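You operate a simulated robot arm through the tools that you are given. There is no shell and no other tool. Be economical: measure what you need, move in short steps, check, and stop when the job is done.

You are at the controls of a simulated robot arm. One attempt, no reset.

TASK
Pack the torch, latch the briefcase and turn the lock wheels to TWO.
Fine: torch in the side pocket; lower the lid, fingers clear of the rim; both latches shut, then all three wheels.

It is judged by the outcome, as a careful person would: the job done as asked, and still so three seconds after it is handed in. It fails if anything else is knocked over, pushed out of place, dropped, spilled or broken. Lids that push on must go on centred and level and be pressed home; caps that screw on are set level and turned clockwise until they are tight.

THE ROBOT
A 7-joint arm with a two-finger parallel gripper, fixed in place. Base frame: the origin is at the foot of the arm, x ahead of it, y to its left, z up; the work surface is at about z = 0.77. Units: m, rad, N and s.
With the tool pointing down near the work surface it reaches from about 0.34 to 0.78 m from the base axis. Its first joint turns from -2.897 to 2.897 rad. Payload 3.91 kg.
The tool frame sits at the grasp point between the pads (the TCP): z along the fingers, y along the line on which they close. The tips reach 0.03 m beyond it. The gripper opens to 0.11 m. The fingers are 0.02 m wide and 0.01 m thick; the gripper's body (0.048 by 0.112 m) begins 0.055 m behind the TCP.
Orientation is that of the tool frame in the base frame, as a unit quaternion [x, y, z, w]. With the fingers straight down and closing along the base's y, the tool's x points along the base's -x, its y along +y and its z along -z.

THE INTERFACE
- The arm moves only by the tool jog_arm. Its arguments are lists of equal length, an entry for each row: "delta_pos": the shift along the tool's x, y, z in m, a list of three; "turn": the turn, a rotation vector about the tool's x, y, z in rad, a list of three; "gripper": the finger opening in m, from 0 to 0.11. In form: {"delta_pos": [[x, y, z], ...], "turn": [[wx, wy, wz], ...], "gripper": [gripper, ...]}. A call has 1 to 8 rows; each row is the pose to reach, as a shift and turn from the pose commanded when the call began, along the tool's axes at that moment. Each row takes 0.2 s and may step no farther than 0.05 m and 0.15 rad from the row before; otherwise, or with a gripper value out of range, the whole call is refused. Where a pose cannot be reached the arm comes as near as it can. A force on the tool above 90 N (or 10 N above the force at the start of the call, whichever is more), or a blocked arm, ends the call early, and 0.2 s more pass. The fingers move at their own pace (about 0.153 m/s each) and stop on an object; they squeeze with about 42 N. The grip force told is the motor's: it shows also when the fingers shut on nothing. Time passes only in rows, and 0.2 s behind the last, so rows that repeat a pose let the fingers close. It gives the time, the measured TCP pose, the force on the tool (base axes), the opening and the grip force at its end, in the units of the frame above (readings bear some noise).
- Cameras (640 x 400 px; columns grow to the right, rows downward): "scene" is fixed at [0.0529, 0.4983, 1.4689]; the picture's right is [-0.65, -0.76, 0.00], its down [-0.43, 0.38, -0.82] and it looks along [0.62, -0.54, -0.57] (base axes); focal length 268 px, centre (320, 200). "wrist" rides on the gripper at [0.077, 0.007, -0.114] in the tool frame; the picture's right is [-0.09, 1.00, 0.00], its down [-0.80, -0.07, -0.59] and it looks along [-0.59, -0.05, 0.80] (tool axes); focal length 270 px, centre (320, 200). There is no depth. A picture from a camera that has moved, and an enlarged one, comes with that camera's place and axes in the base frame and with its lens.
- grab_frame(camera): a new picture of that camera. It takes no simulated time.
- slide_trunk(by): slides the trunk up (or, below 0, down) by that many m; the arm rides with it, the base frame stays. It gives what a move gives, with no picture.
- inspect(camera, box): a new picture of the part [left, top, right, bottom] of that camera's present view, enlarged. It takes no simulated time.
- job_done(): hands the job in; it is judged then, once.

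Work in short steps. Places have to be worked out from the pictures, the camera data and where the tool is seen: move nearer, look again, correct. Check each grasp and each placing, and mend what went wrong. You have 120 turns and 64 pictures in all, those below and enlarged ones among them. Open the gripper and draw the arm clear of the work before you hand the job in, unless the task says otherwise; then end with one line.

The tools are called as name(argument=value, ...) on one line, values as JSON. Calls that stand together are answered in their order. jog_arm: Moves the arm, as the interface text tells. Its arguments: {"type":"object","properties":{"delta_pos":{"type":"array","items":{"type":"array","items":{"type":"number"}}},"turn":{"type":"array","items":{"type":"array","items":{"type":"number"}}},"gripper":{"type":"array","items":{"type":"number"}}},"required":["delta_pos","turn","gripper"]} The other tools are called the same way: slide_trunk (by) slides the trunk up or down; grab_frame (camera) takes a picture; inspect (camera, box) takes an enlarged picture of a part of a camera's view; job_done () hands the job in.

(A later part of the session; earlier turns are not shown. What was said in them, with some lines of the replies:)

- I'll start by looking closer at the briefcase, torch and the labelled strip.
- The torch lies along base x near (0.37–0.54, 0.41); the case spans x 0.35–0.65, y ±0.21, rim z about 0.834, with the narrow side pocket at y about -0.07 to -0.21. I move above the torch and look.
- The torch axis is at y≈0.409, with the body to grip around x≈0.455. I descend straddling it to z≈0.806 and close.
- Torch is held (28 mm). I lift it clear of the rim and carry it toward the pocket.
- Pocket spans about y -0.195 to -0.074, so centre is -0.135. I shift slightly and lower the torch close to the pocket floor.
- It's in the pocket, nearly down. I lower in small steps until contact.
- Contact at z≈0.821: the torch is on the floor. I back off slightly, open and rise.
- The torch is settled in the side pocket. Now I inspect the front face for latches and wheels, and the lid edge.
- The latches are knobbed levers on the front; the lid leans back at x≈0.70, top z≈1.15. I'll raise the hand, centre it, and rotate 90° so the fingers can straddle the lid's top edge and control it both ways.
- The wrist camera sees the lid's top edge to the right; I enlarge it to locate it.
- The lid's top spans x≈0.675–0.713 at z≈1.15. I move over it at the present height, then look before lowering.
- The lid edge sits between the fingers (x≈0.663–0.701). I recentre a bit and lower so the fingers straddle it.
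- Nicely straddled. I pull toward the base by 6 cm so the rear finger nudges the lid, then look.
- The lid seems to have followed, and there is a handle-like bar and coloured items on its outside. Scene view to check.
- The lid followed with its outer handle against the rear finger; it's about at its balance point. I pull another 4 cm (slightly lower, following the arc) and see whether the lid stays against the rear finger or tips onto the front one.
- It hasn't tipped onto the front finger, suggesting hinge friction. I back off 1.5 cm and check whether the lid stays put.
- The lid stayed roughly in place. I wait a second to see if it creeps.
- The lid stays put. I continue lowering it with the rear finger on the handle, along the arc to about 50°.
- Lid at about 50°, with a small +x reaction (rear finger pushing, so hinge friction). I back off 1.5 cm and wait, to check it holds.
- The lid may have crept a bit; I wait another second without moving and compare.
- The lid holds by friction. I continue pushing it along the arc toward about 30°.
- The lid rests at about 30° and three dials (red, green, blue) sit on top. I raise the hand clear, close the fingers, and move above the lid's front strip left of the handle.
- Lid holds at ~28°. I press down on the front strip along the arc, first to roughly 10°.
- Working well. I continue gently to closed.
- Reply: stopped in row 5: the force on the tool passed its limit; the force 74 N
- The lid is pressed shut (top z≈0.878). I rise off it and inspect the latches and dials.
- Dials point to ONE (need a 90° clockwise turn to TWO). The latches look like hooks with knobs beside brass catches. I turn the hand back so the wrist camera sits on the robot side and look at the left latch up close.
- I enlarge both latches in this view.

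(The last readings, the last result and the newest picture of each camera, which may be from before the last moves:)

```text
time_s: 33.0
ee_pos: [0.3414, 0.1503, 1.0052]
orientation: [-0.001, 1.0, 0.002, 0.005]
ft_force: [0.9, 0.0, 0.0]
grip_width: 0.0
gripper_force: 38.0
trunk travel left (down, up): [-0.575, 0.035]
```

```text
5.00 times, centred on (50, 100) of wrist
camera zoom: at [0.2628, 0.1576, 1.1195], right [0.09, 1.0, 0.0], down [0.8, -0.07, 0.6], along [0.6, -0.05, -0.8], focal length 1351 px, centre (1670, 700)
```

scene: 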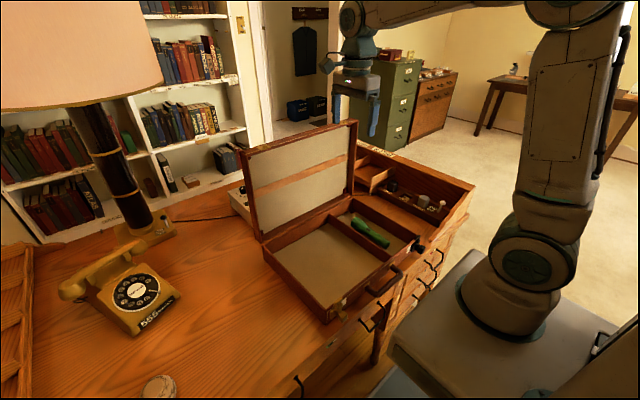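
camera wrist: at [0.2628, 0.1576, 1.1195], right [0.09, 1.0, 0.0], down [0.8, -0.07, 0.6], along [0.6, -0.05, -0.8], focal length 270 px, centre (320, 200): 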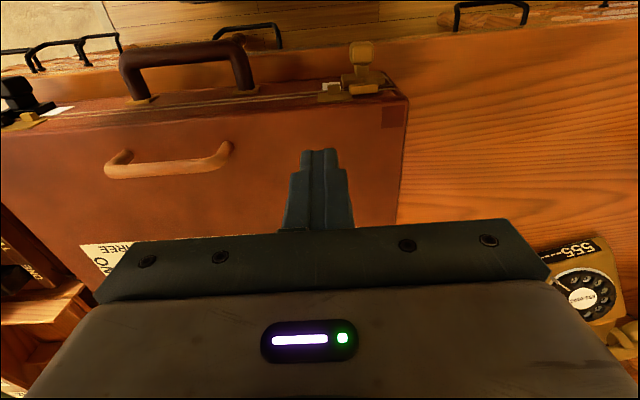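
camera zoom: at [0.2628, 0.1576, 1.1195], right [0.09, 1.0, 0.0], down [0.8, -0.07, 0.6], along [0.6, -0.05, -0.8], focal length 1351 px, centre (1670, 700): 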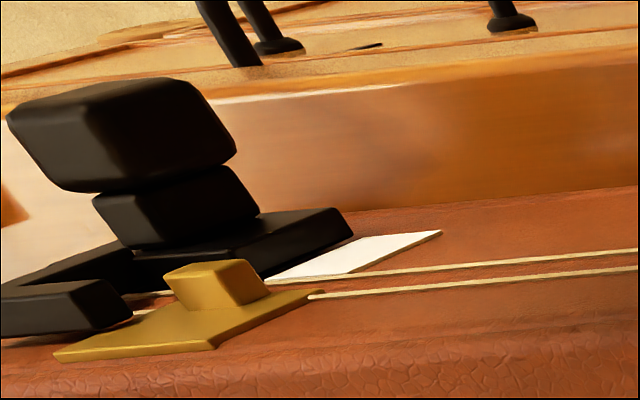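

The brass latch is a sliding hook on a rail: its arm points inward toward the peg on the lid, so it should slide inward (-y). Knob centre ≈ (0.311, 0.197, 0.83). I straddle the knob with open fingers.

jog_arm(delta_pos=[[0.015, 0.025, 0.02], [0.03, 0.047, 0.05], [0.03, 0.047, 0.09], [0.03, 0.047, 0.13], [0.03, 0.047, 0.163]], turn=[[0, 0, 0], [0, 0, 0], [0, 0, 0], [0, 0, 0], [0, 0, 0]], gripper=[0.07, 0.07, 0.07, 0.07, 0.07])

grab_frame(camera="wrist")

inspect(camera="scene", box=[290, 250, 390, 330])

```text
time_s: 34.2
ee_pos: [0.3125, 0.1989, 0.8419]
orientation: [0.001, 1.0, 0.002, 0.004]
ft_force: [-0.7, 0.4, 0.0]
grip_width: 0.0699
gripper_force: 0.0
trunk travel left (down, up): [-0.575, 0.035]
```

```text
22 pictures are left
camera wrist: at [0.2342, 0.2066, 0.9561], right [0.09, 1.0, 0.0], down [0.8, -0.07, 0.6], along [0.6, -0.05, -0.8], focal length 270 px, centre (320, 200)
```

wrist: 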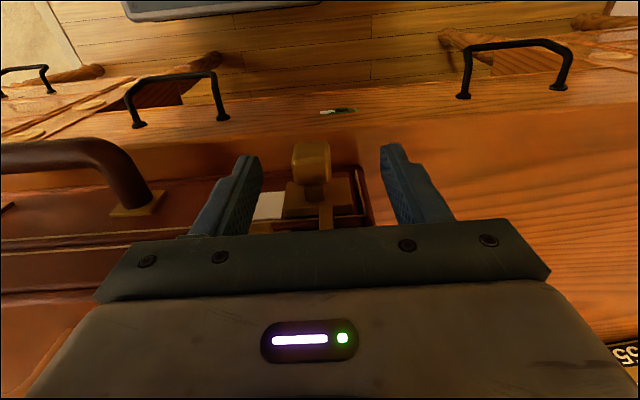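

```text
5.00 times, centred on (340, 290) of scene
camera zoom: at [0.0529, 0.4983, 1.4689], right [-0.65, -0.76, 0.0], down [-0.43, 0.38, -0.82], along [0.62, -0.54, -0.57], focal length 1337 px, centre (220, -250)
```

zoom: 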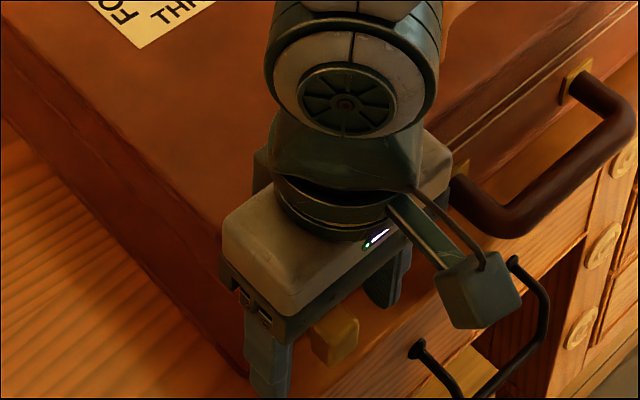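

The knob is between the fingers, slightly nearer the robot. I shift 8 mm back, narrow the opening, and push inward in small measured steps.

jog_arm(delta_pos=[[0.009, 0, 0], [0.009, -0.006, 0], [0.009, -0.012, 0]], turn=[[0, 0, 0], [0, 0, 0], [0, 0, 0]], gripper=[0.05, 0.05, 0.05])

jog_arm(delta_pos=[[0, -0.004, 0], [0, -0.008, 0]], turn=[[0, 0, 0], [0, 0, 0]], gripper=[0.05, 0.05])

grab_frame(camera="wrist")

```text
time_s: 35.0
ee_pos: [0.3033, 0.1857, 0.8419]
orientation: [-0.001, 1.0, 0.002, 0.004]
ft_force: [0.4, 0.8, -1.2]
grip_width: 0.0498
gripper_force: 0.1
trunk travel left (down, up): [-0.575, 0.035]
```

```text
time_s: 35.6
ee_pos: [0.3028, 0.1797, 0.8422]
orientation: [0.0, 1.0, 0.002, 0.004]
ft_force: [0.1, 1.6, -0.4]
grip_width: 0.0511
gripper_force: 0.8
trunk travel left (down, up): [-0.575, 0.035]
```

```text
20 pictures are left
camera wrist: at [0.2253, 0.1864, 0.9561], right [0.09, 1.0, 0.0], down [0.8, -0.07, 0.6], along [0.6, -0.05, -0.8], focal length 270 px, centre (320, 200)
```

wrist: 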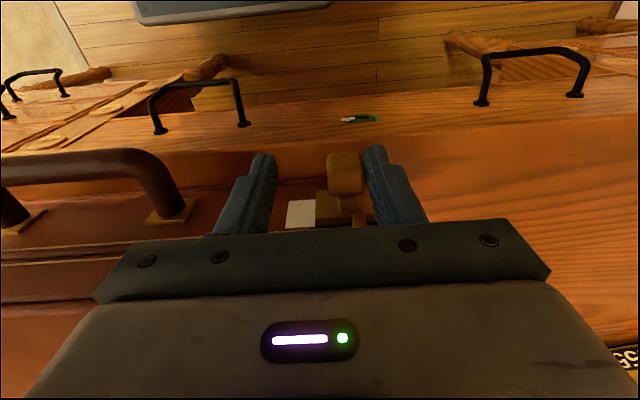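

Contact with light force; I keep sliding inward.

jog_arm(delta_pos=[[0, -0.004, 0], [0, -0.008, 0]], turn=[[0, 0, 0], [0, 0, 0]], gripper=[0.05, 0.05])

jog_arm(delta_pos=[[0, -0.003, 0], [0, -0.006, 0]], turn=[[0, 0, 0], [0, 0, 0]], gripper=[0.05, 0.05])

```text
time_s: 36.2
ee_pos: [0.3031, 0.1714, 0.8421]
orientation: [0.0, 1.0, 0.001, 0.005]
ft_force: [-0.2, 1.2, 0.3]
grip_width: 0.0508
gripper_force: 0.4
trunk travel left (down, up): [-0.575, 0.035]
```

```text
time_s: 36.8
ee_pos: [0.303, 0.1639, 0.8428]
orientation: [0.0, 1.0, 0.001, 0.004]
ft_force: [-0.9, 0.5, -0.4]
grip_width: 0.0506
gripper_force: 0.0
trunk travel left (down, up): [-0.575, 0.035]
```

The force stays low and the knob has moved ~2 cm; I look.

inspect(camera="wrist", box=[220, 110, 440, 250])

```text
2.86 times, centred on (330, 180) of wrist
camera zoom: at [0.2253, 0.1715, 0.9564], right [0.09, 1.0, 0.0], down [0.8, -0.07, 0.6], along [0.6, -0.05, -0.8], focal length 772 px, centre (291, 257)
```

zoom: 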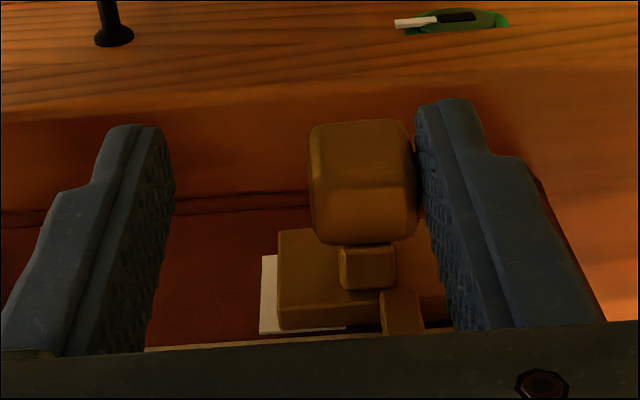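

The slider now covers most of the white patch – the shut mark. I push on until it stops.

jog_arm(delta_pos=[[0, -0.003, 0], [0, -0.005, 0]], turn=[[0, 0, 0], [0, 0, 0]], gripper=[0.05, 0.05])

jog_arm(delta_pos=[[0, -0.002, 0], [0, -0.003, 0]], turn=[[0, 0, 0], [0, 0, 0]], gripper=[0.05, 0.05])

```text
time_s: 37.4
ee_pos: [0.3037, 0.1587, 0.8426]
orientation: [0.001, 1.0, 0.002, 0.005]
ft_force: [-1.0, 0.3, -0.2]
grip_width: 0.0503
gripper_force: 0.1
trunk travel left (down, up): [-0.575, 0.035]
```

```text
time_s: 38.0
ee_pos: [0.3036, 0.1573, 0.8431]
orientation: [0.001, 1.0, 0.001, 0.005]
ft_force: [1.4, 4.2, 2.3]
grip_width: 0.0523
gripper_force: 2.0
trunk travel left (down, up): [-0.575, 0.035]
```

Resistance appears. One more small push to seat it, then look.

jog_arm(delta_pos=[[0, -0.002, 0], [0, -0.002, 0]], turn=[[0, 0, 0], [0, 0, 0]], gripper=[0.05, 0.05])

inspect(camera="wrist", box=[220, 110, 440, 250])

```text
time_s: 38.6
ee_pos: [0.3026, 0.1562, 0.8424]
orientation: [-0.001, 1.0, 0.002, 0.004]
ft_force: [0.8, 10.1, 3.1]
grip_width: 0.0554
gripper_force: 4.6
trunk travel left (down, up): [-0.575, 0.035]
```

```text
2.86 times, centred on (330, 180) of wrist
camera zoom: at [0.2251, 0.1628, 0.9561], right [0.09, 1.0, 0.0], down [0.8, -0.07, 0.6], along [0.6, -0.05, -0.8], focal length 772 px, centre (291, 257)
```

zoom: 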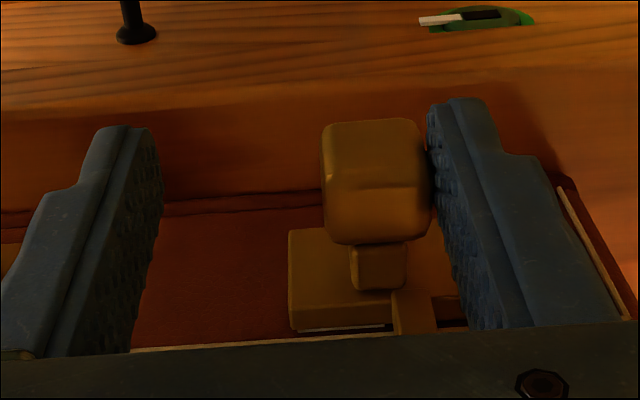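

Left latch is at its stop with the white patch covered. I release, rise, and cross to the right latch (black knob ≈ y -0.168).

jog_arm(delta_pos=[[0, 0.008, 0], [0, 0.008, -0.045], [0, 0.008, -0.09], [0, -0.03, -0.11], [0, -0.078, -0.11], [0, -0.126, -0.11], [0, -0.174, -0.11], [0, -0.222, -0.11]], turn=[[0, 0, 0], [0, 0, 0], [0, 0, 0], [0, 0, 0], [0, 0, 0], [0, 0, 0], [0, 0, 0], [0, 0, 0]], gripper=[0.07, 0.07, 0.07, 0.07, 0.07, 0.07, 0.07, 0.07])

jog_arm(delta_pos=[[0, -0.045, 0], [0, -0.09, 0], [0, -0.099, 0.0], [0, -0.099, 0.0]], turn=[[0, 0, 0], [0, 0, 0], [0, 0, 0], [0, 0, 0]], gripper=[0.07, 0.07, 0.07, 0.07])

grab_frame(camera="wrist")

```text
time_s: 40.4
ee_pos: [0.3312, -0.077, 0.9549]
orientation: [0.0, 1.0, 0.001, 0.004]
ft_force: [0.1, 0.1, -0.2]
grip_width: 0.07
gripper_force: 0.0
out of reach, approached as far as the arm can: row 4, 5, 6, 7, 8
trunk travel left (down, up): [-0.575, 0.035]
```

```text
time_s: 41.4
ee_pos: [0.3316, -0.1755, 0.9542]
orientation: [0.0, 1.0, 0.002, 0.005]
ft_force: [0.0, 0.7, -0.4]
grip_width: 0.0699
gripper_force: 0.0
trunk travel left (down, up): [-0.575, 0.035]
```

```text
17 pictures are left
camera wrist: at [0.2536, -0.1686, 1.0682], right [0.09, 1.0, 0.0], down [0.8, -0.07, 0.6], along [0.6, -0.05, -0.8], focal length 270 px, centre (320, 200)
```

wrist: 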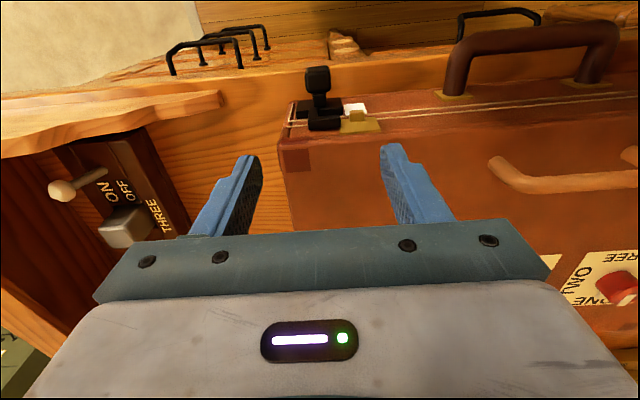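

Knob is at ≈(0.306, -0.175). I back off in x and descend straddling it.

jog_arm(delta_pos=[[0.02, 0, 0.03], [0.0275, 0, 0.06], [0.0275, 0, 0.09], [0.0275, 0, 0.112]], turn=[[0, 0, 0], [0, 0, 0], [0, 0, 0], [0, 0, 0]], gripper=[0.07, 0.07, 0.07, 0.07])

inspect(camera="wrist", box=[220, 110, 440, 250])

```text
time_s: 42.4
ee_pos: [0.3058, -0.1769, 0.8428]
orientation: [0.0, 1.0, 0.001, 0.004]
ft_force: [0.0, -0.3, 0.2]
grip_width: 0.07
gripper_force: 0.0
trunk travel left (down, up): [-0.575, 0.035]
```

```text
2.86 times, centred on (330, 180) of wrist
camera zoom: at [0.2272, -0.1686, 0.9563], right [0.09, 1.0, 0.0], down [0.8, -0.07, 0.6], along [0.6, -0.05, -0.8], focal length 772 px, centre (291, 257)
```

zoom: 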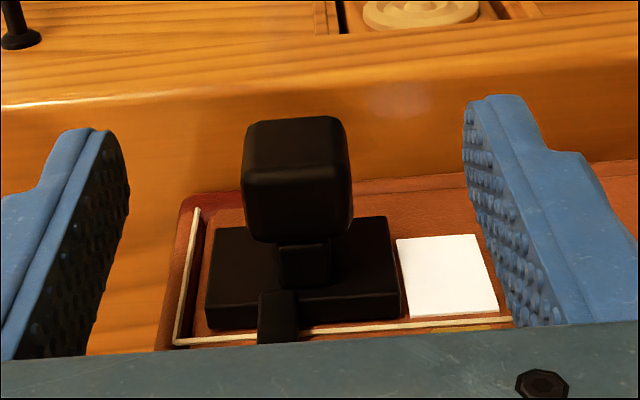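

Centred. I narrow to 5 cm and push +y in small steps.

jog_arm(delta_pos=[[0, 0, 0], [0, 0.006, 0], [0, 0.012, 0], [0, 0.017, 0], [0, 0.022, 0], [0, 0.027, 0]], turn=[[0, 0, 0], [0, 0, 0], [0, 0, 0], [0, 0, 0], [0, 0, 0], [0, 0, 0]], gripper=[0.05, 0.05, 0.05, 0.05, 0.05, 0.05])

jog_arm(delta_pos=[[0, 0.003, 0], [0, 0.006, 0]], turn=[[0, 0, 0], [0, 0, 0]], gripper=[0.05, 0.05])

inspect(camera="wrist", box=[220, 110, 440, 250])

```text
time_s: 43.8
ee_pos: [0.3063, -0.1481, 0.8428]
orientation: [0.0, 1.0, 0.002, 0.005]
ft_force: [0.2, -1.0, -0.3]
grip_width: 0.0505
gripper_force: 0.0
trunk travel left (down, up): [-0.575, 0.035]
```

```text
time_s: 44.4
ee_pos: [0.3063, -0.1443, 0.8427]
orientation: [0.0, 1.0, 0.002, 0.004]
ft_force: [0.5, -1.0, 0.4]
grip_width: 0.0503
gripper_force: 0.0
trunk travel left (down, up): [-0.575, 0.035]
```

```text
2.86 times, centred on (330, 180) of wrist
camera zoom: at [0.2279, -0.1354, 0.9563], right [0.09, 1.0, 0.0], down [0.8, -0.07, 0.6], along [0.6, -0.05, -0.8], focal length 772 px, centre (291, 257)
```

zoom: 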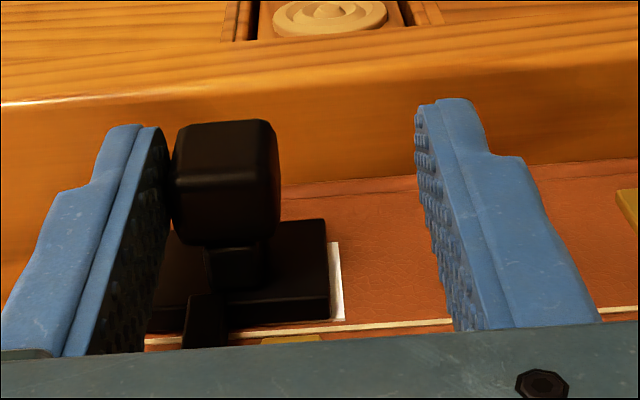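

A sliver of white is left; I push on a few more millimetres to the stop.

jog_arm(delta_pos=[[0, 0.003, 0], [0, 0.005, 0]], turn=[[0, 0, 0], [0, 0, 0]], gripper=[0.05, 0.05])

jog_arm(delta_pos=[[0, 0.001, 0], [0, 0.002, 0]], turn=[[0, 0, 0], [0, 0, 0]], gripper=[0.05, 0.05])

```text
time_s: 45.0
ee_pos: [0.306, -0.1393, 0.8428]
orientation: [0.0, 1.0, 0.001, 0.005]
ft_force: [0.6, -3.4, 0.0]
grip_width: 0.0517
gripper_force: 1.4
trunk travel left (down, up): [-0.575, 0.035]
```

```text
time_s: 45.6
ee_pos: [0.306, -0.1369, 0.8428]
orientation: [0.001, 1.0, 0.001, 0.004]
ft_force: [1.1, -8.1, 0.0]
grip_width: 0.0535
gripper_force: 3.7
trunk travel left (down, up): [-0.575, 0.035]
```

Right latch is at its stop. I release, rise, and move over the blue dial (≈ x 0.54, y -0.12) for a look.

jog_arm(delta_pos=[[0, -0.008, 0], [0, -0.008, -0.045], [0, -0.005, -0.09], [0, 0, -0.135], [-0.045, 0.005, -0.15], [-0.092, 0.01, -0.15], [-0.139, 0.014, -0.15], [-0.185, 0.014, -0.15]], turn=[[0, 0, 0], [0, 0, 0], [0, 0, 0], [0, 0, 0], [0, 0, 0], [0, 0, 0], [0, 0, 0], [0, 0, 0]], gripper=[0.07, 0.07, 0.07, 0.07, 0.07, 0.07, 0.07, 0.07])

grab_frame(camera="wrist")

inspect(camera="scene", box=[260, 180, 440, 320])

```text
time_s: 47.4
ee_pos: [0.4913, -0.1228, 0.992]
orientation: [0.0, 1.0, 0.002, 0.003]
ft_force: [0.0, 0.2, -0.1]
grip_width: 0.0701
gripper_force: 0.1
trunk travel left (down, up): [-0.575, 0.035]
```

```text
14 pictures are left
camera wrist: at [0.4126, -0.1148, 1.1066], right [0.09, 1.0, 0.0], down [0.8, -0.07, 0.6], along [0.6, -0.05, -0.8], focal length 270 px, centre (320, 200)
```

wrist: 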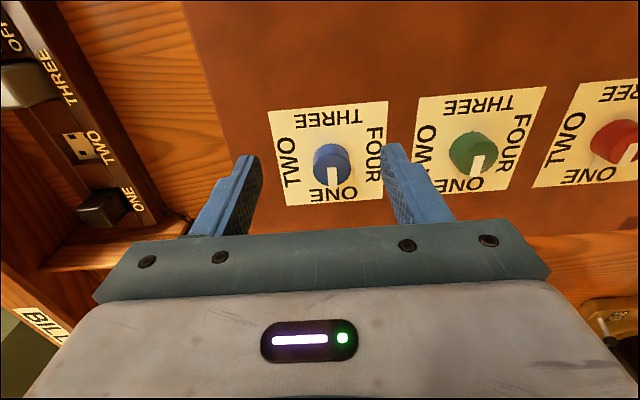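

```text
2.86 times, centred on (350, 250) of scene
camera zoom: at [0.0529, 0.4983, 1.4689], right [-0.65, -0.76, 0.0], down [-0.43, 0.38, -0.82], along [0.62, -0.54, -0.57], focal length 764 px, centre (234, 57)
```

zoom: 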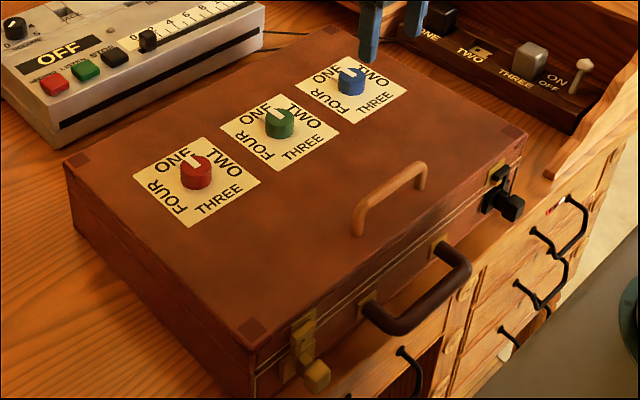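

Both latches sit inward over their pegs. The blue dial is at (0.531, -0.115); dials are 0.128 apart. I descend on blue and grip it.

jog_arm(delta_pos=[[-0.04, 0.008, 0.01], [-0.04, 0.008, 0.05], [-0.04, 0.008, 0.079], [-0.04, 0.008, 0.079], [-0.04, 0.008, 0.079], [-0.04, 0.008, 0.079]], turn=[[0, 0, 0], [0, 0, 0], [0, 0, 0], [0, 0, 0], [0, 0, 0], [0, 0, 0]], gripper=[0.07, 0.07, 0.07, 0.0, 0.0, 0.0])

grab_frame(camera="wrist")

```text
time_s: 48.8
ee_pos: [0.5314, -0.1158, 0.9147]
orientation: [0.001, 1.0, 0.002, 0.004]
ft_force: [5.1, -4.9, -0.3]
grip_width: 0.0331
gripper_force: 42.1
trunk travel left (down, up): [-0.575, 0.035]
```

```text
12 pictures are left
camera wrist: at [0.4532, -0.1076, 1.0291], right [0.09, 1.0, 0.0], down [0.8, -0.07, 0.6], along [0.6, -0.05, -0.8], focal length 270 px, centre (320, 200)
```

wrist: 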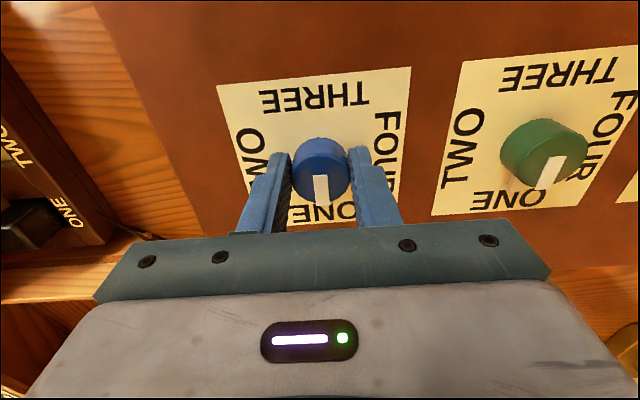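

Blue is gripped, centred. I turn it clockwise 90°.

jog_arm(delta_pos=[[0, 0, 0], [0, 0, 0], [0, 0, 0], [0, 0, 0], [0, 0, 0], [0, 0, 0], [0, 0, 0], [0, 0, 0]], turn=[[0, 0, 0.1], [0, 0, 0.2], [0, 0, 0.3], [0, 0, 0.4], [0, 0, 0.5], [0, 0, 0.6], [0, 0, 0.7], [0, 0, 0.8]], gripper=[0, 0, 0, 0, 0, 0, 0, 0])

jog_arm(delta_pos=[[0, 0, 0], [0, 0, 0], [0, 0, 0], [0, 0, 0], [0, 0, 0], [0, 0, 0], [0, 0, 0], [0, 0, 0]], turn=[[0, 0, 0.1], [0, 0, 0.2], [0, 0, 0.3], [0, 0, 0.4], [0, 0, 0.5], [0, 0, 0.6], [0, 0, 0.7], [0, 0, 0.771]], gripper=[0, 0, 0, 0, 0, 0, 0, 0])

grab_frame(camera="wrist")

```text
time_s: 50.6
ee_pos: [0.5306, -0.1129, 0.9155]
orientation: [0.39, 0.921, 0.003, 0.003]
ft_force: [8.5, 4.8, 0.0]
grip_width: 0.0331
gripper_force: 42.0
trunk travel left (down, up): [-0.575, 0.035]
```

```text
time_s: 52.4
ee_pos: [0.5308, -0.1135, 0.9139]
orientation: [0.707, 0.707, 0.004, 0.003]
ft_force: [8.0, 5.7, 0.6]
grip_width: 0.033
gripper_force: 41.4
trunk travel left (down, up): [-0.575, 0.035]
```

```text
11 pictures are left
camera wrist: at [0.5374, -0.036, 1.0301], right [1.0, -0.09, 0.01], down [-0.08, -0.8, 0.59], along [-0.05, -0.59, -0.81], focal length 270 px, centre (320, 200)
```

wrist: 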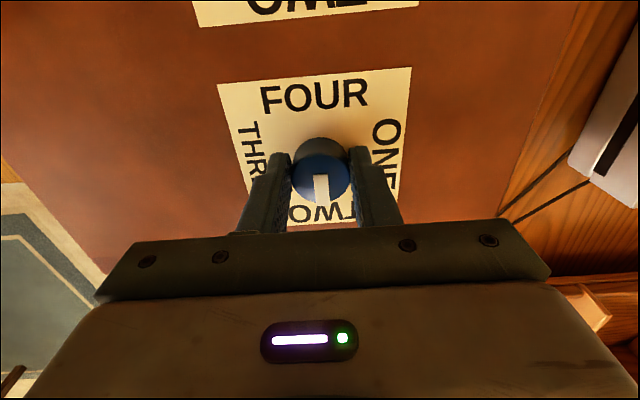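

Blue points to TWO. I open, rise, swing back, and move over to green (y≈0.013).

jog_arm(delta_pos=[[0, 0, 0], [0, 0, 0], [0, 0, -0.035], [0, 0, -0.07], [0.03, 0, -0.07], [0.06, 0, -0.07], [0.09, 0, -0.07], [0.127, 0, -0.07]], turn=[[0, 0, 0], [0, 0, 0], [0, 0, 0], [0, 0, 0], [0, 0, -0.14], [0, 0, -0.28], [0, 0, -0.42], [0, 0, -0.56]], gripper=[0.07, 0.07, 0.07, 0.07, 0.07, 0.07, 0.07, 0.07])

jog_arm(delta_pos=[[0, 0, 0], [0, 0, 0], [0, 0, 0], [0, 0, 0], [0, 0, 0], [0, 0, 0], [0, 0, 0], [0, 0, 0]], turn=[[0, 0, -0.14], [0, 0, -0.28], [0, 0, -0.42], [0, 0, -0.56], [0, 0, -0.7], [0, 0, -0.84], [0, 0, -0.98], [0, 0, -1.011]], gripper=[0.07, 0.07, 0.07, 0.07, 0.07, 0.07, 0.07, 0.07])

grab_frame(camera="wrist")

```text
time_s: 54.2
ee_pos: [0.5299, 0.014, 0.9845]
orientation: [0.483, 0.876, 0.004, 0.003]
ft_force: [0.6, -0.1, 0.0]
grip_width: 0.0699
gripper_force: 0.0
trunk travel left (down, up): [-0.575, 0.035]
```

```text
time_s: 56.0
ee_pos: [0.5299, 0.0118, 0.9866]
orientation: [-0.001, 1.0, 0.001, 0.004]
ft_force: [0.0, 0.0, 0.1]
grip_width: 0.0699
gripper_force: 0.1
trunk travel left (down, up): [-0.575, 0.035]
```

```text
10 pictures are left
camera wrist: at [0.4518, 0.0201, 1.1], right [0.09, 1.0, 0.0], down [0.8, -0.07, 0.6], along [0.6, -0.05, -0.8], focal length 270 px, centre (320, 200)
```

wrist: 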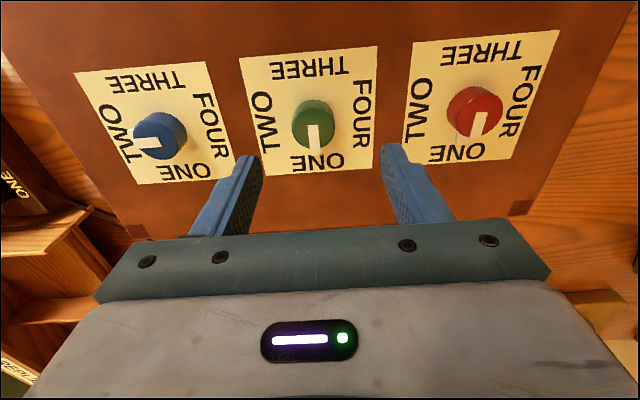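

Blue reads TWO. Green is at (0.531, 0.010). Descend and grip.

jog_arm(delta_pos=[[-0.001, -0.002, 0.04], [-0.001, -0.002, 0.072], [-0.001, -0.002, 0.072], [-0.001, -0.002, 0.072], [-0.001, -0.002, 0.072]], turn=[[0, 0, 0], [0, 0, 0], [0, 0, 0], [0, 0, 0], [0, 0, 0]], gripper=[0.07, 0.07, 0.0, 0.0, 0.0])

```text
time_s: 57.2
ee_pos: [0.5316, 0.0101, 0.9125]
orientation: [0.0, 1.0, 0.001, 0.003]
ft_force: [0.3, -9.9, 0.8]
grip_width: 0.0331
gripper_force: 41.8
trunk travel left (down, up): [-0.575, 0.035]
```

Green gripped (33 mm). Turn 90° clockwise, release, rise.

jog_arm(delta_pos=[[0, 0, 0], [0, 0, 0], [0, 0, 0], [0, 0, 0], [0, 0, 0], [0, 0, 0], [0, 0, 0], [0, 0, 0]], turn=[[0, 0, 0.1], [0, 0, 0.2], [0, 0, 0.3], [0, 0, 0.4], [0, 0, 0.5], [0, 0, 0.6], [0, 0, 0.7], [0, 0, 0.8]], gripper=[0, 0, 0, 0, 0, 0, 0, 0])

jog_arm(delta_pos=[[0, 0, 0], [0, 0, 0], [0, 0, 0], [0, 0, 0], [0, 0, 0], [0, 0, 0], [0, 0, 0], [0, 0, 0]], turn=[[0, 0, 0.1], [0, 0, 0.2], [0, 0, 0.3], [0, 0, 0.4], [0, 0, 0.5], [0, 0, 0.6], [0, 0, 0.7], [0, 0, 0.771]], gripper=[0, 0, 0, 0, 0, 0, 0, 0])

jog_arm(delta_pos=[[0, 0, 0], [0, 0, 0], [0, 0, -0.035], [0, 0, -0.07], [0.03, 0, -0.07], [0.06, 0, -0.07], [0.09, 0, -0.07], [0.126, 0, -0.07]], turn=[[0, 0, 0], [0, 0, 0], [0, 0, 0], [0, 0, 0], [0, 0, -0.14], [0, 0, -0.28], [0, 0, -0.42], [0, 0, -0.56]], gripper=[0.07, 0.07, 0.07, 0.07, 0.07, 0.07, 0.07, 0.07])

jog_arm(delta_pos=[[0, 0, 0], [0, 0, 0], [0, 0, 0], [0, 0, 0], [0, 0, 0], [0, 0, 0], [0, 0, 0], [0, 0, 0]], turn=[[0, 0, -0.14], [0, 0, -0.28], [0, 0, -0.42], [0, 0, -0.56], [0, 0, -0.7], [0, 0, -0.84], [0, 0, -0.98], [0, 0, -1.011]], gripper=[0.07, 0.07, 0.07, 0.07, 0.07, 0.07, 0.07, 0.07])

grab_frame(camera="wrist")

```text
time_s: 59.0
ee_pos: [0.5324, 0.0111, 0.9141]
orientation: [0.39, 0.921, 0.003, 0.004]
ft_force: [0.7, -3.0, 1.1]
grip_width: 0.033
gripper_force: 42.7
trunk travel left (down, up): [-0.575, 0.035]
```

```text
time_s: 60.8
ee_pos: [0.5326, 0.0113, 0.9121]
orientation: [0.707, 0.707, 0.004, 0.002]
ft_force: [4.5, -1.1, 0.0]
grip_width: 0.0331
gripper_force: 41.9
trunk travel left (down, up): [-0.575, 0.035]
```

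```text
time_s: 62.6
ee_pos: [0.5311, 0.1367, 0.9838]
orientation: [0.484, 0.875, 0.004, 0.003]
ft_force: [-0.8, 0.5, 0.4]
grip_width: 0.0701
gripper_force: 0.1
trunk travel left (down, up): [-0.575, 0.035]
```

```text
time_s: 64.4
ee_pos: [0.5312, 0.1386, 0.984]
orientation: [0.0, 1.0, 0.002, 0.004]
ft_force: [-0.4, -0.6, -0.2]
grip_width: 0.07
gripper_force: 0.0
trunk travel left (down, up): [-0.575, 0.035]
```

```text
9 pictures are left
camera wrist: at [0.4531, 0.1444, 1.0981], right [0.09, 1.0, 0.0], down [0.8, -0.07, 0.6], along [0.6, -0.05, -0.8], focal length 270 px, centre (320, 200)
```

wrist: 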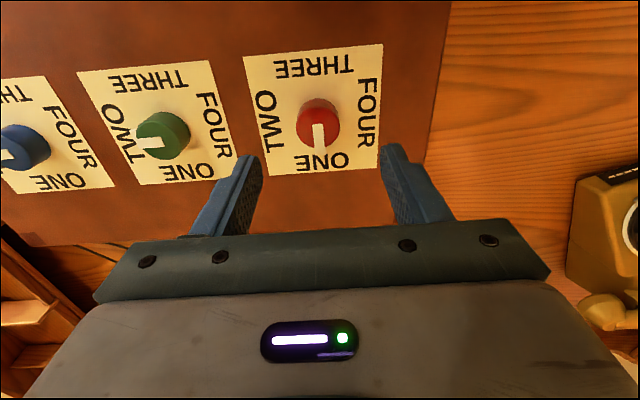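

Green reads TWO. Same for red, at (0.532, 0.137).

jog_arm(delta_pos=[[0, -0.001, 0.04], [0, -0.001, 0.071], [0, -0.001, 0.071], [0, -0.001, 0.071], [0, -0.001, 0.071]], turn=[[0, 0, 0], [0, 0, 0], [0, 0, 0], [0, 0, 0], [0, 0, 0]], gripper=[0.07, 0.07, 0.0, 0.0, 0.0])

jog_arm(delta_pos=[[0, 0, 0], [0, 0, 0], [0, 0, 0], [0, 0, 0], [0, 0, 0], [0, 0, 0], [0, 0, 0], [0, 0, 0]], turn=[[0, 0, 0.1], [0, 0, 0.2], [0, 0, 0.3], [0, 0, 0.4], [0, 0, 0.5], [0, 0, 0.6], [0, 0, 0.7], [0, 0, 0.8]], gripper=[0, 0, 0, 0, 0, 0, 0, 0])

jog_arm(delta_pos=[[0, 0, 0], [0, 0, 0], [0, 0, 0], [0, 0, 0], [0, 0, 0], [0, 0, 0], [0, 0, 0], [0, 0, 0]], turn=[[0, 0, 0.1], [0, 0, 0.2], [0, 0, 0.3], [0, 0, 0.4], [0, 0, 0.5], [0, 0, 0.6], [0, 0, 0.7], [0, 0, 0.771]], gripper=[0, 0, 0, 0, 0, 0, 0, 0])

jog_arm(delta_pos=[[0, 0, 0], [0, 0, 0], [0, 0, -0.035], [0, 0, -0.07], [0, 0, -0.115], [0, 0, -0.16], [0, 0, -0.2], [0, 0, -0.24]], turn=[[0, 0, 0], [0, 0, 0], [0, 0, 0], [0, 0, 0], [0, 0, -0.14], [0, 0, -0.28], [0, 0, -0.42], [0, 0, -0.56]], gripper=[0.07, 0.07, 0.07, 0.07, 0.07, 0.07, 0.07, 0.07])

jog_arm(delta_pos=[[0, 0, 0], [0, 0, 0], [0, 0, 0], [0, 0, 0], [0, 0, 0], [0, 0, 0], [0, 0, 0], [0, 0, 0]], turn=[[0, 0, -0.14], [0, 0, -0.28], [0, 0, -0.42], [0, 0, -0.56], [0, 0, -0.7], [0, 0, -0.84], [0, 0, -0.98], [0, 0, -1.011]], gripper=[0.07, 0.07, 0.07, 0.07, 0.07, 0.07, 0.07, 0.07])

grab_frame(camera="wrist")

grab_frame(camera="scene")

inspect(camera="scene", box=[290, 250, 390, 330])

inspect(camera="scene", box=[370, 210, 450, 274])

```text
time_s: 65.6
ee_pos: [0.5307, 0.1366, 0.9136]
orientation: [0.001, 1.0, 0.001, 0.004]
ft_force: [0.2, -4.3, -0.1]
grip_width: 0.0333
gripper_force: 41.6
trunk travel left (down, up): [-0.575, 0.035]
```

```text
time_s: 67.4
ee_pos: [0.531, 0.1373, 0.9136]
orientation: [0.389, 0.921, 0.003, 0.003]
ft_force: [-2.8, 3.1, 0.2]
grip_width: 0.0332
gripper_force: 41.9
trunk travel left (down, up): [-0.575, 0.035]
```

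```text
time_s: 69.2
ee_pos: [0.5325, 0.138, 0.9121]
orientation: [0.708, 0.707, 0.004, 0.002]
ft_force: [7.1, 11.5, 1.7]
grip_width: 0.0332
gripper_force: 42.1
trunk travel left (down, up): [-0.575, 0.035]
```

```text
time_s: 71.0
ee_pos: [0.5282, 0.136, 1.1542]
orientation: [0.483, 0.876, 0.004, 0.003]
ft_force: [-0.3, -0.5, 0.2]
grip_width: 0.07
gripper_force: 0.1
trunk travel left (down, up): [-0.575, 0.035]
```

```text
time_s: 72.8
ee_pos: [0.5298, 0.1366, 1.1533]
orientation: [-0.002, 1.0, 0.002, 0.004]
ft_force: [0.3, 0.0, -0.1]
grip_width: 0.0701
gripper_force: 0.1
trunk travel left (down, up): [-0.575, 0.035]
```

```text
8 pictures are left
camera wrist: at [0.4517, 0.1426, 1.2673], right [0.09, 1.0, 0.0], down [0.8, -0.07, 0.6], along [0.6, -0.05, -0.8], focal length 270 px, centre (320, 200)
```

wrist: 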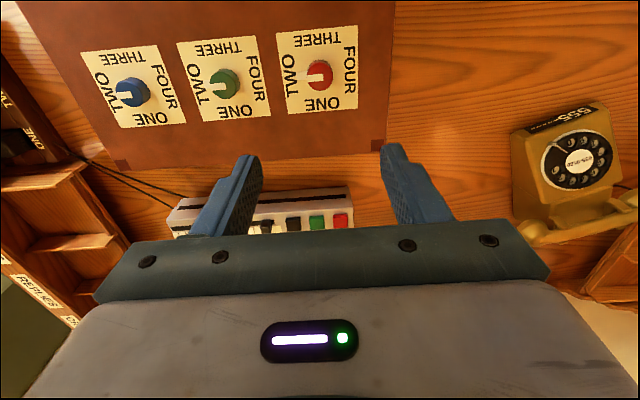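

```text
7 pictures are left
```

scene: 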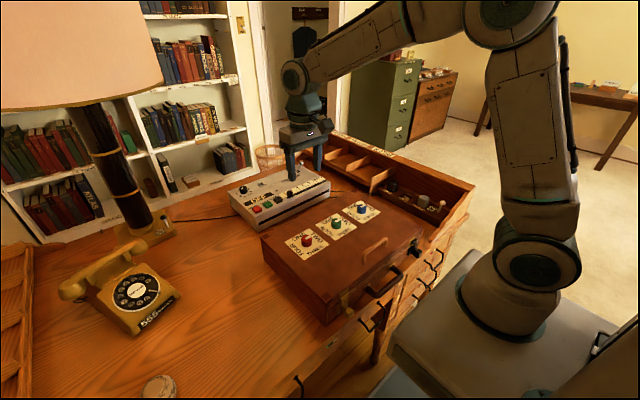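

```text
5.00 times, centred on (340, 290) of scene
camera zoom: at [0.0529, 0.4983, 1.4689], right [-0.65, -0.76, 0.0], down [-0.43, 0.38, -0.82], along [0.62, -0.54, -0.57], focal length 1337 px, centre (220, -250)
```

zoom: 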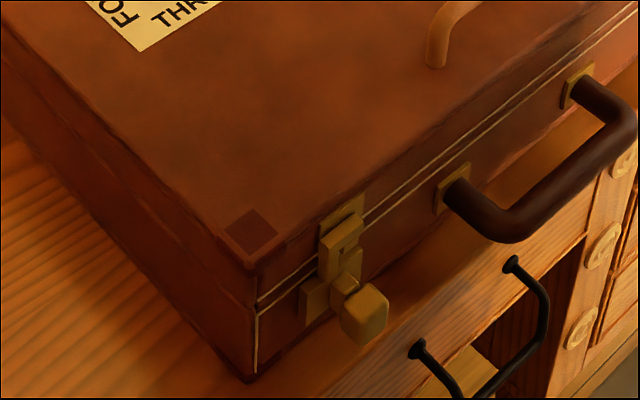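

```text
6.25 times, centred on (410, 242) of scene
camera zoom: at [0.0529, 0.4983, 1.4689], right [-0.65, -0.76, 0.0], down [-0.43, 0.38, -0.82], along [0.62, -0.54, -0.57], focal length 1672 px, centre (-242, -62)
```

zoom: 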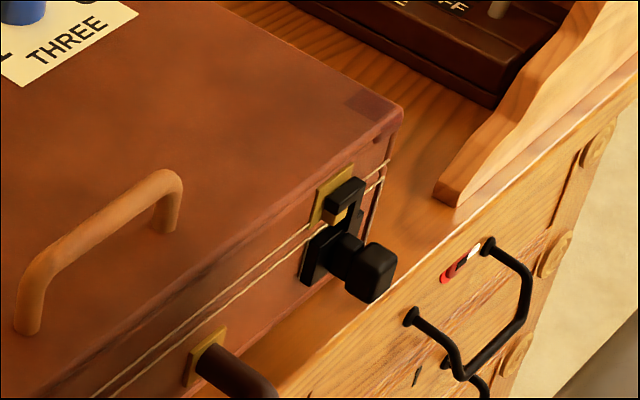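

Hooks cover both pegs and the lid is flush. One enlarged check of the dials.

inspect(camera="wrist", box=[70, 10, 380, 150])

```text
2.06 times, centred on (225, 80) of wrist
camera zoom: at [0.4517, 0.1426, 1.2673], right [0.09, 1.0, 0.0], down [0.8, -0.07, 0.6], along [0.6, -0.05, -0.8], focal length 558 px, centre (516, 448)
```

zoom: 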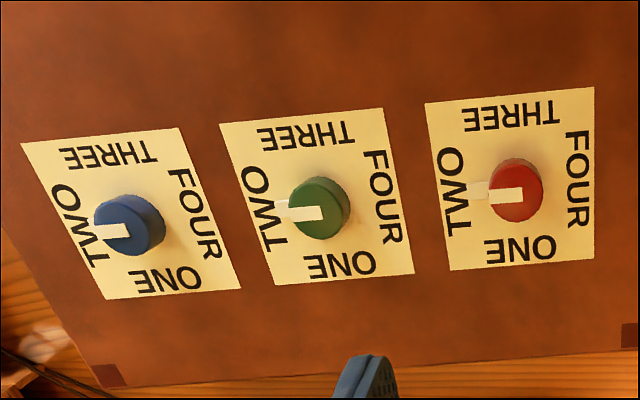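

All three dials read TWO, both latches are shut, and the arm is clear with the gripper open. Handing in.

job_done()

```text
The job is handed in.
```

The torch is in the side pocket, the lid is closed, both latches are shut, and all three wheels are set to TWO.
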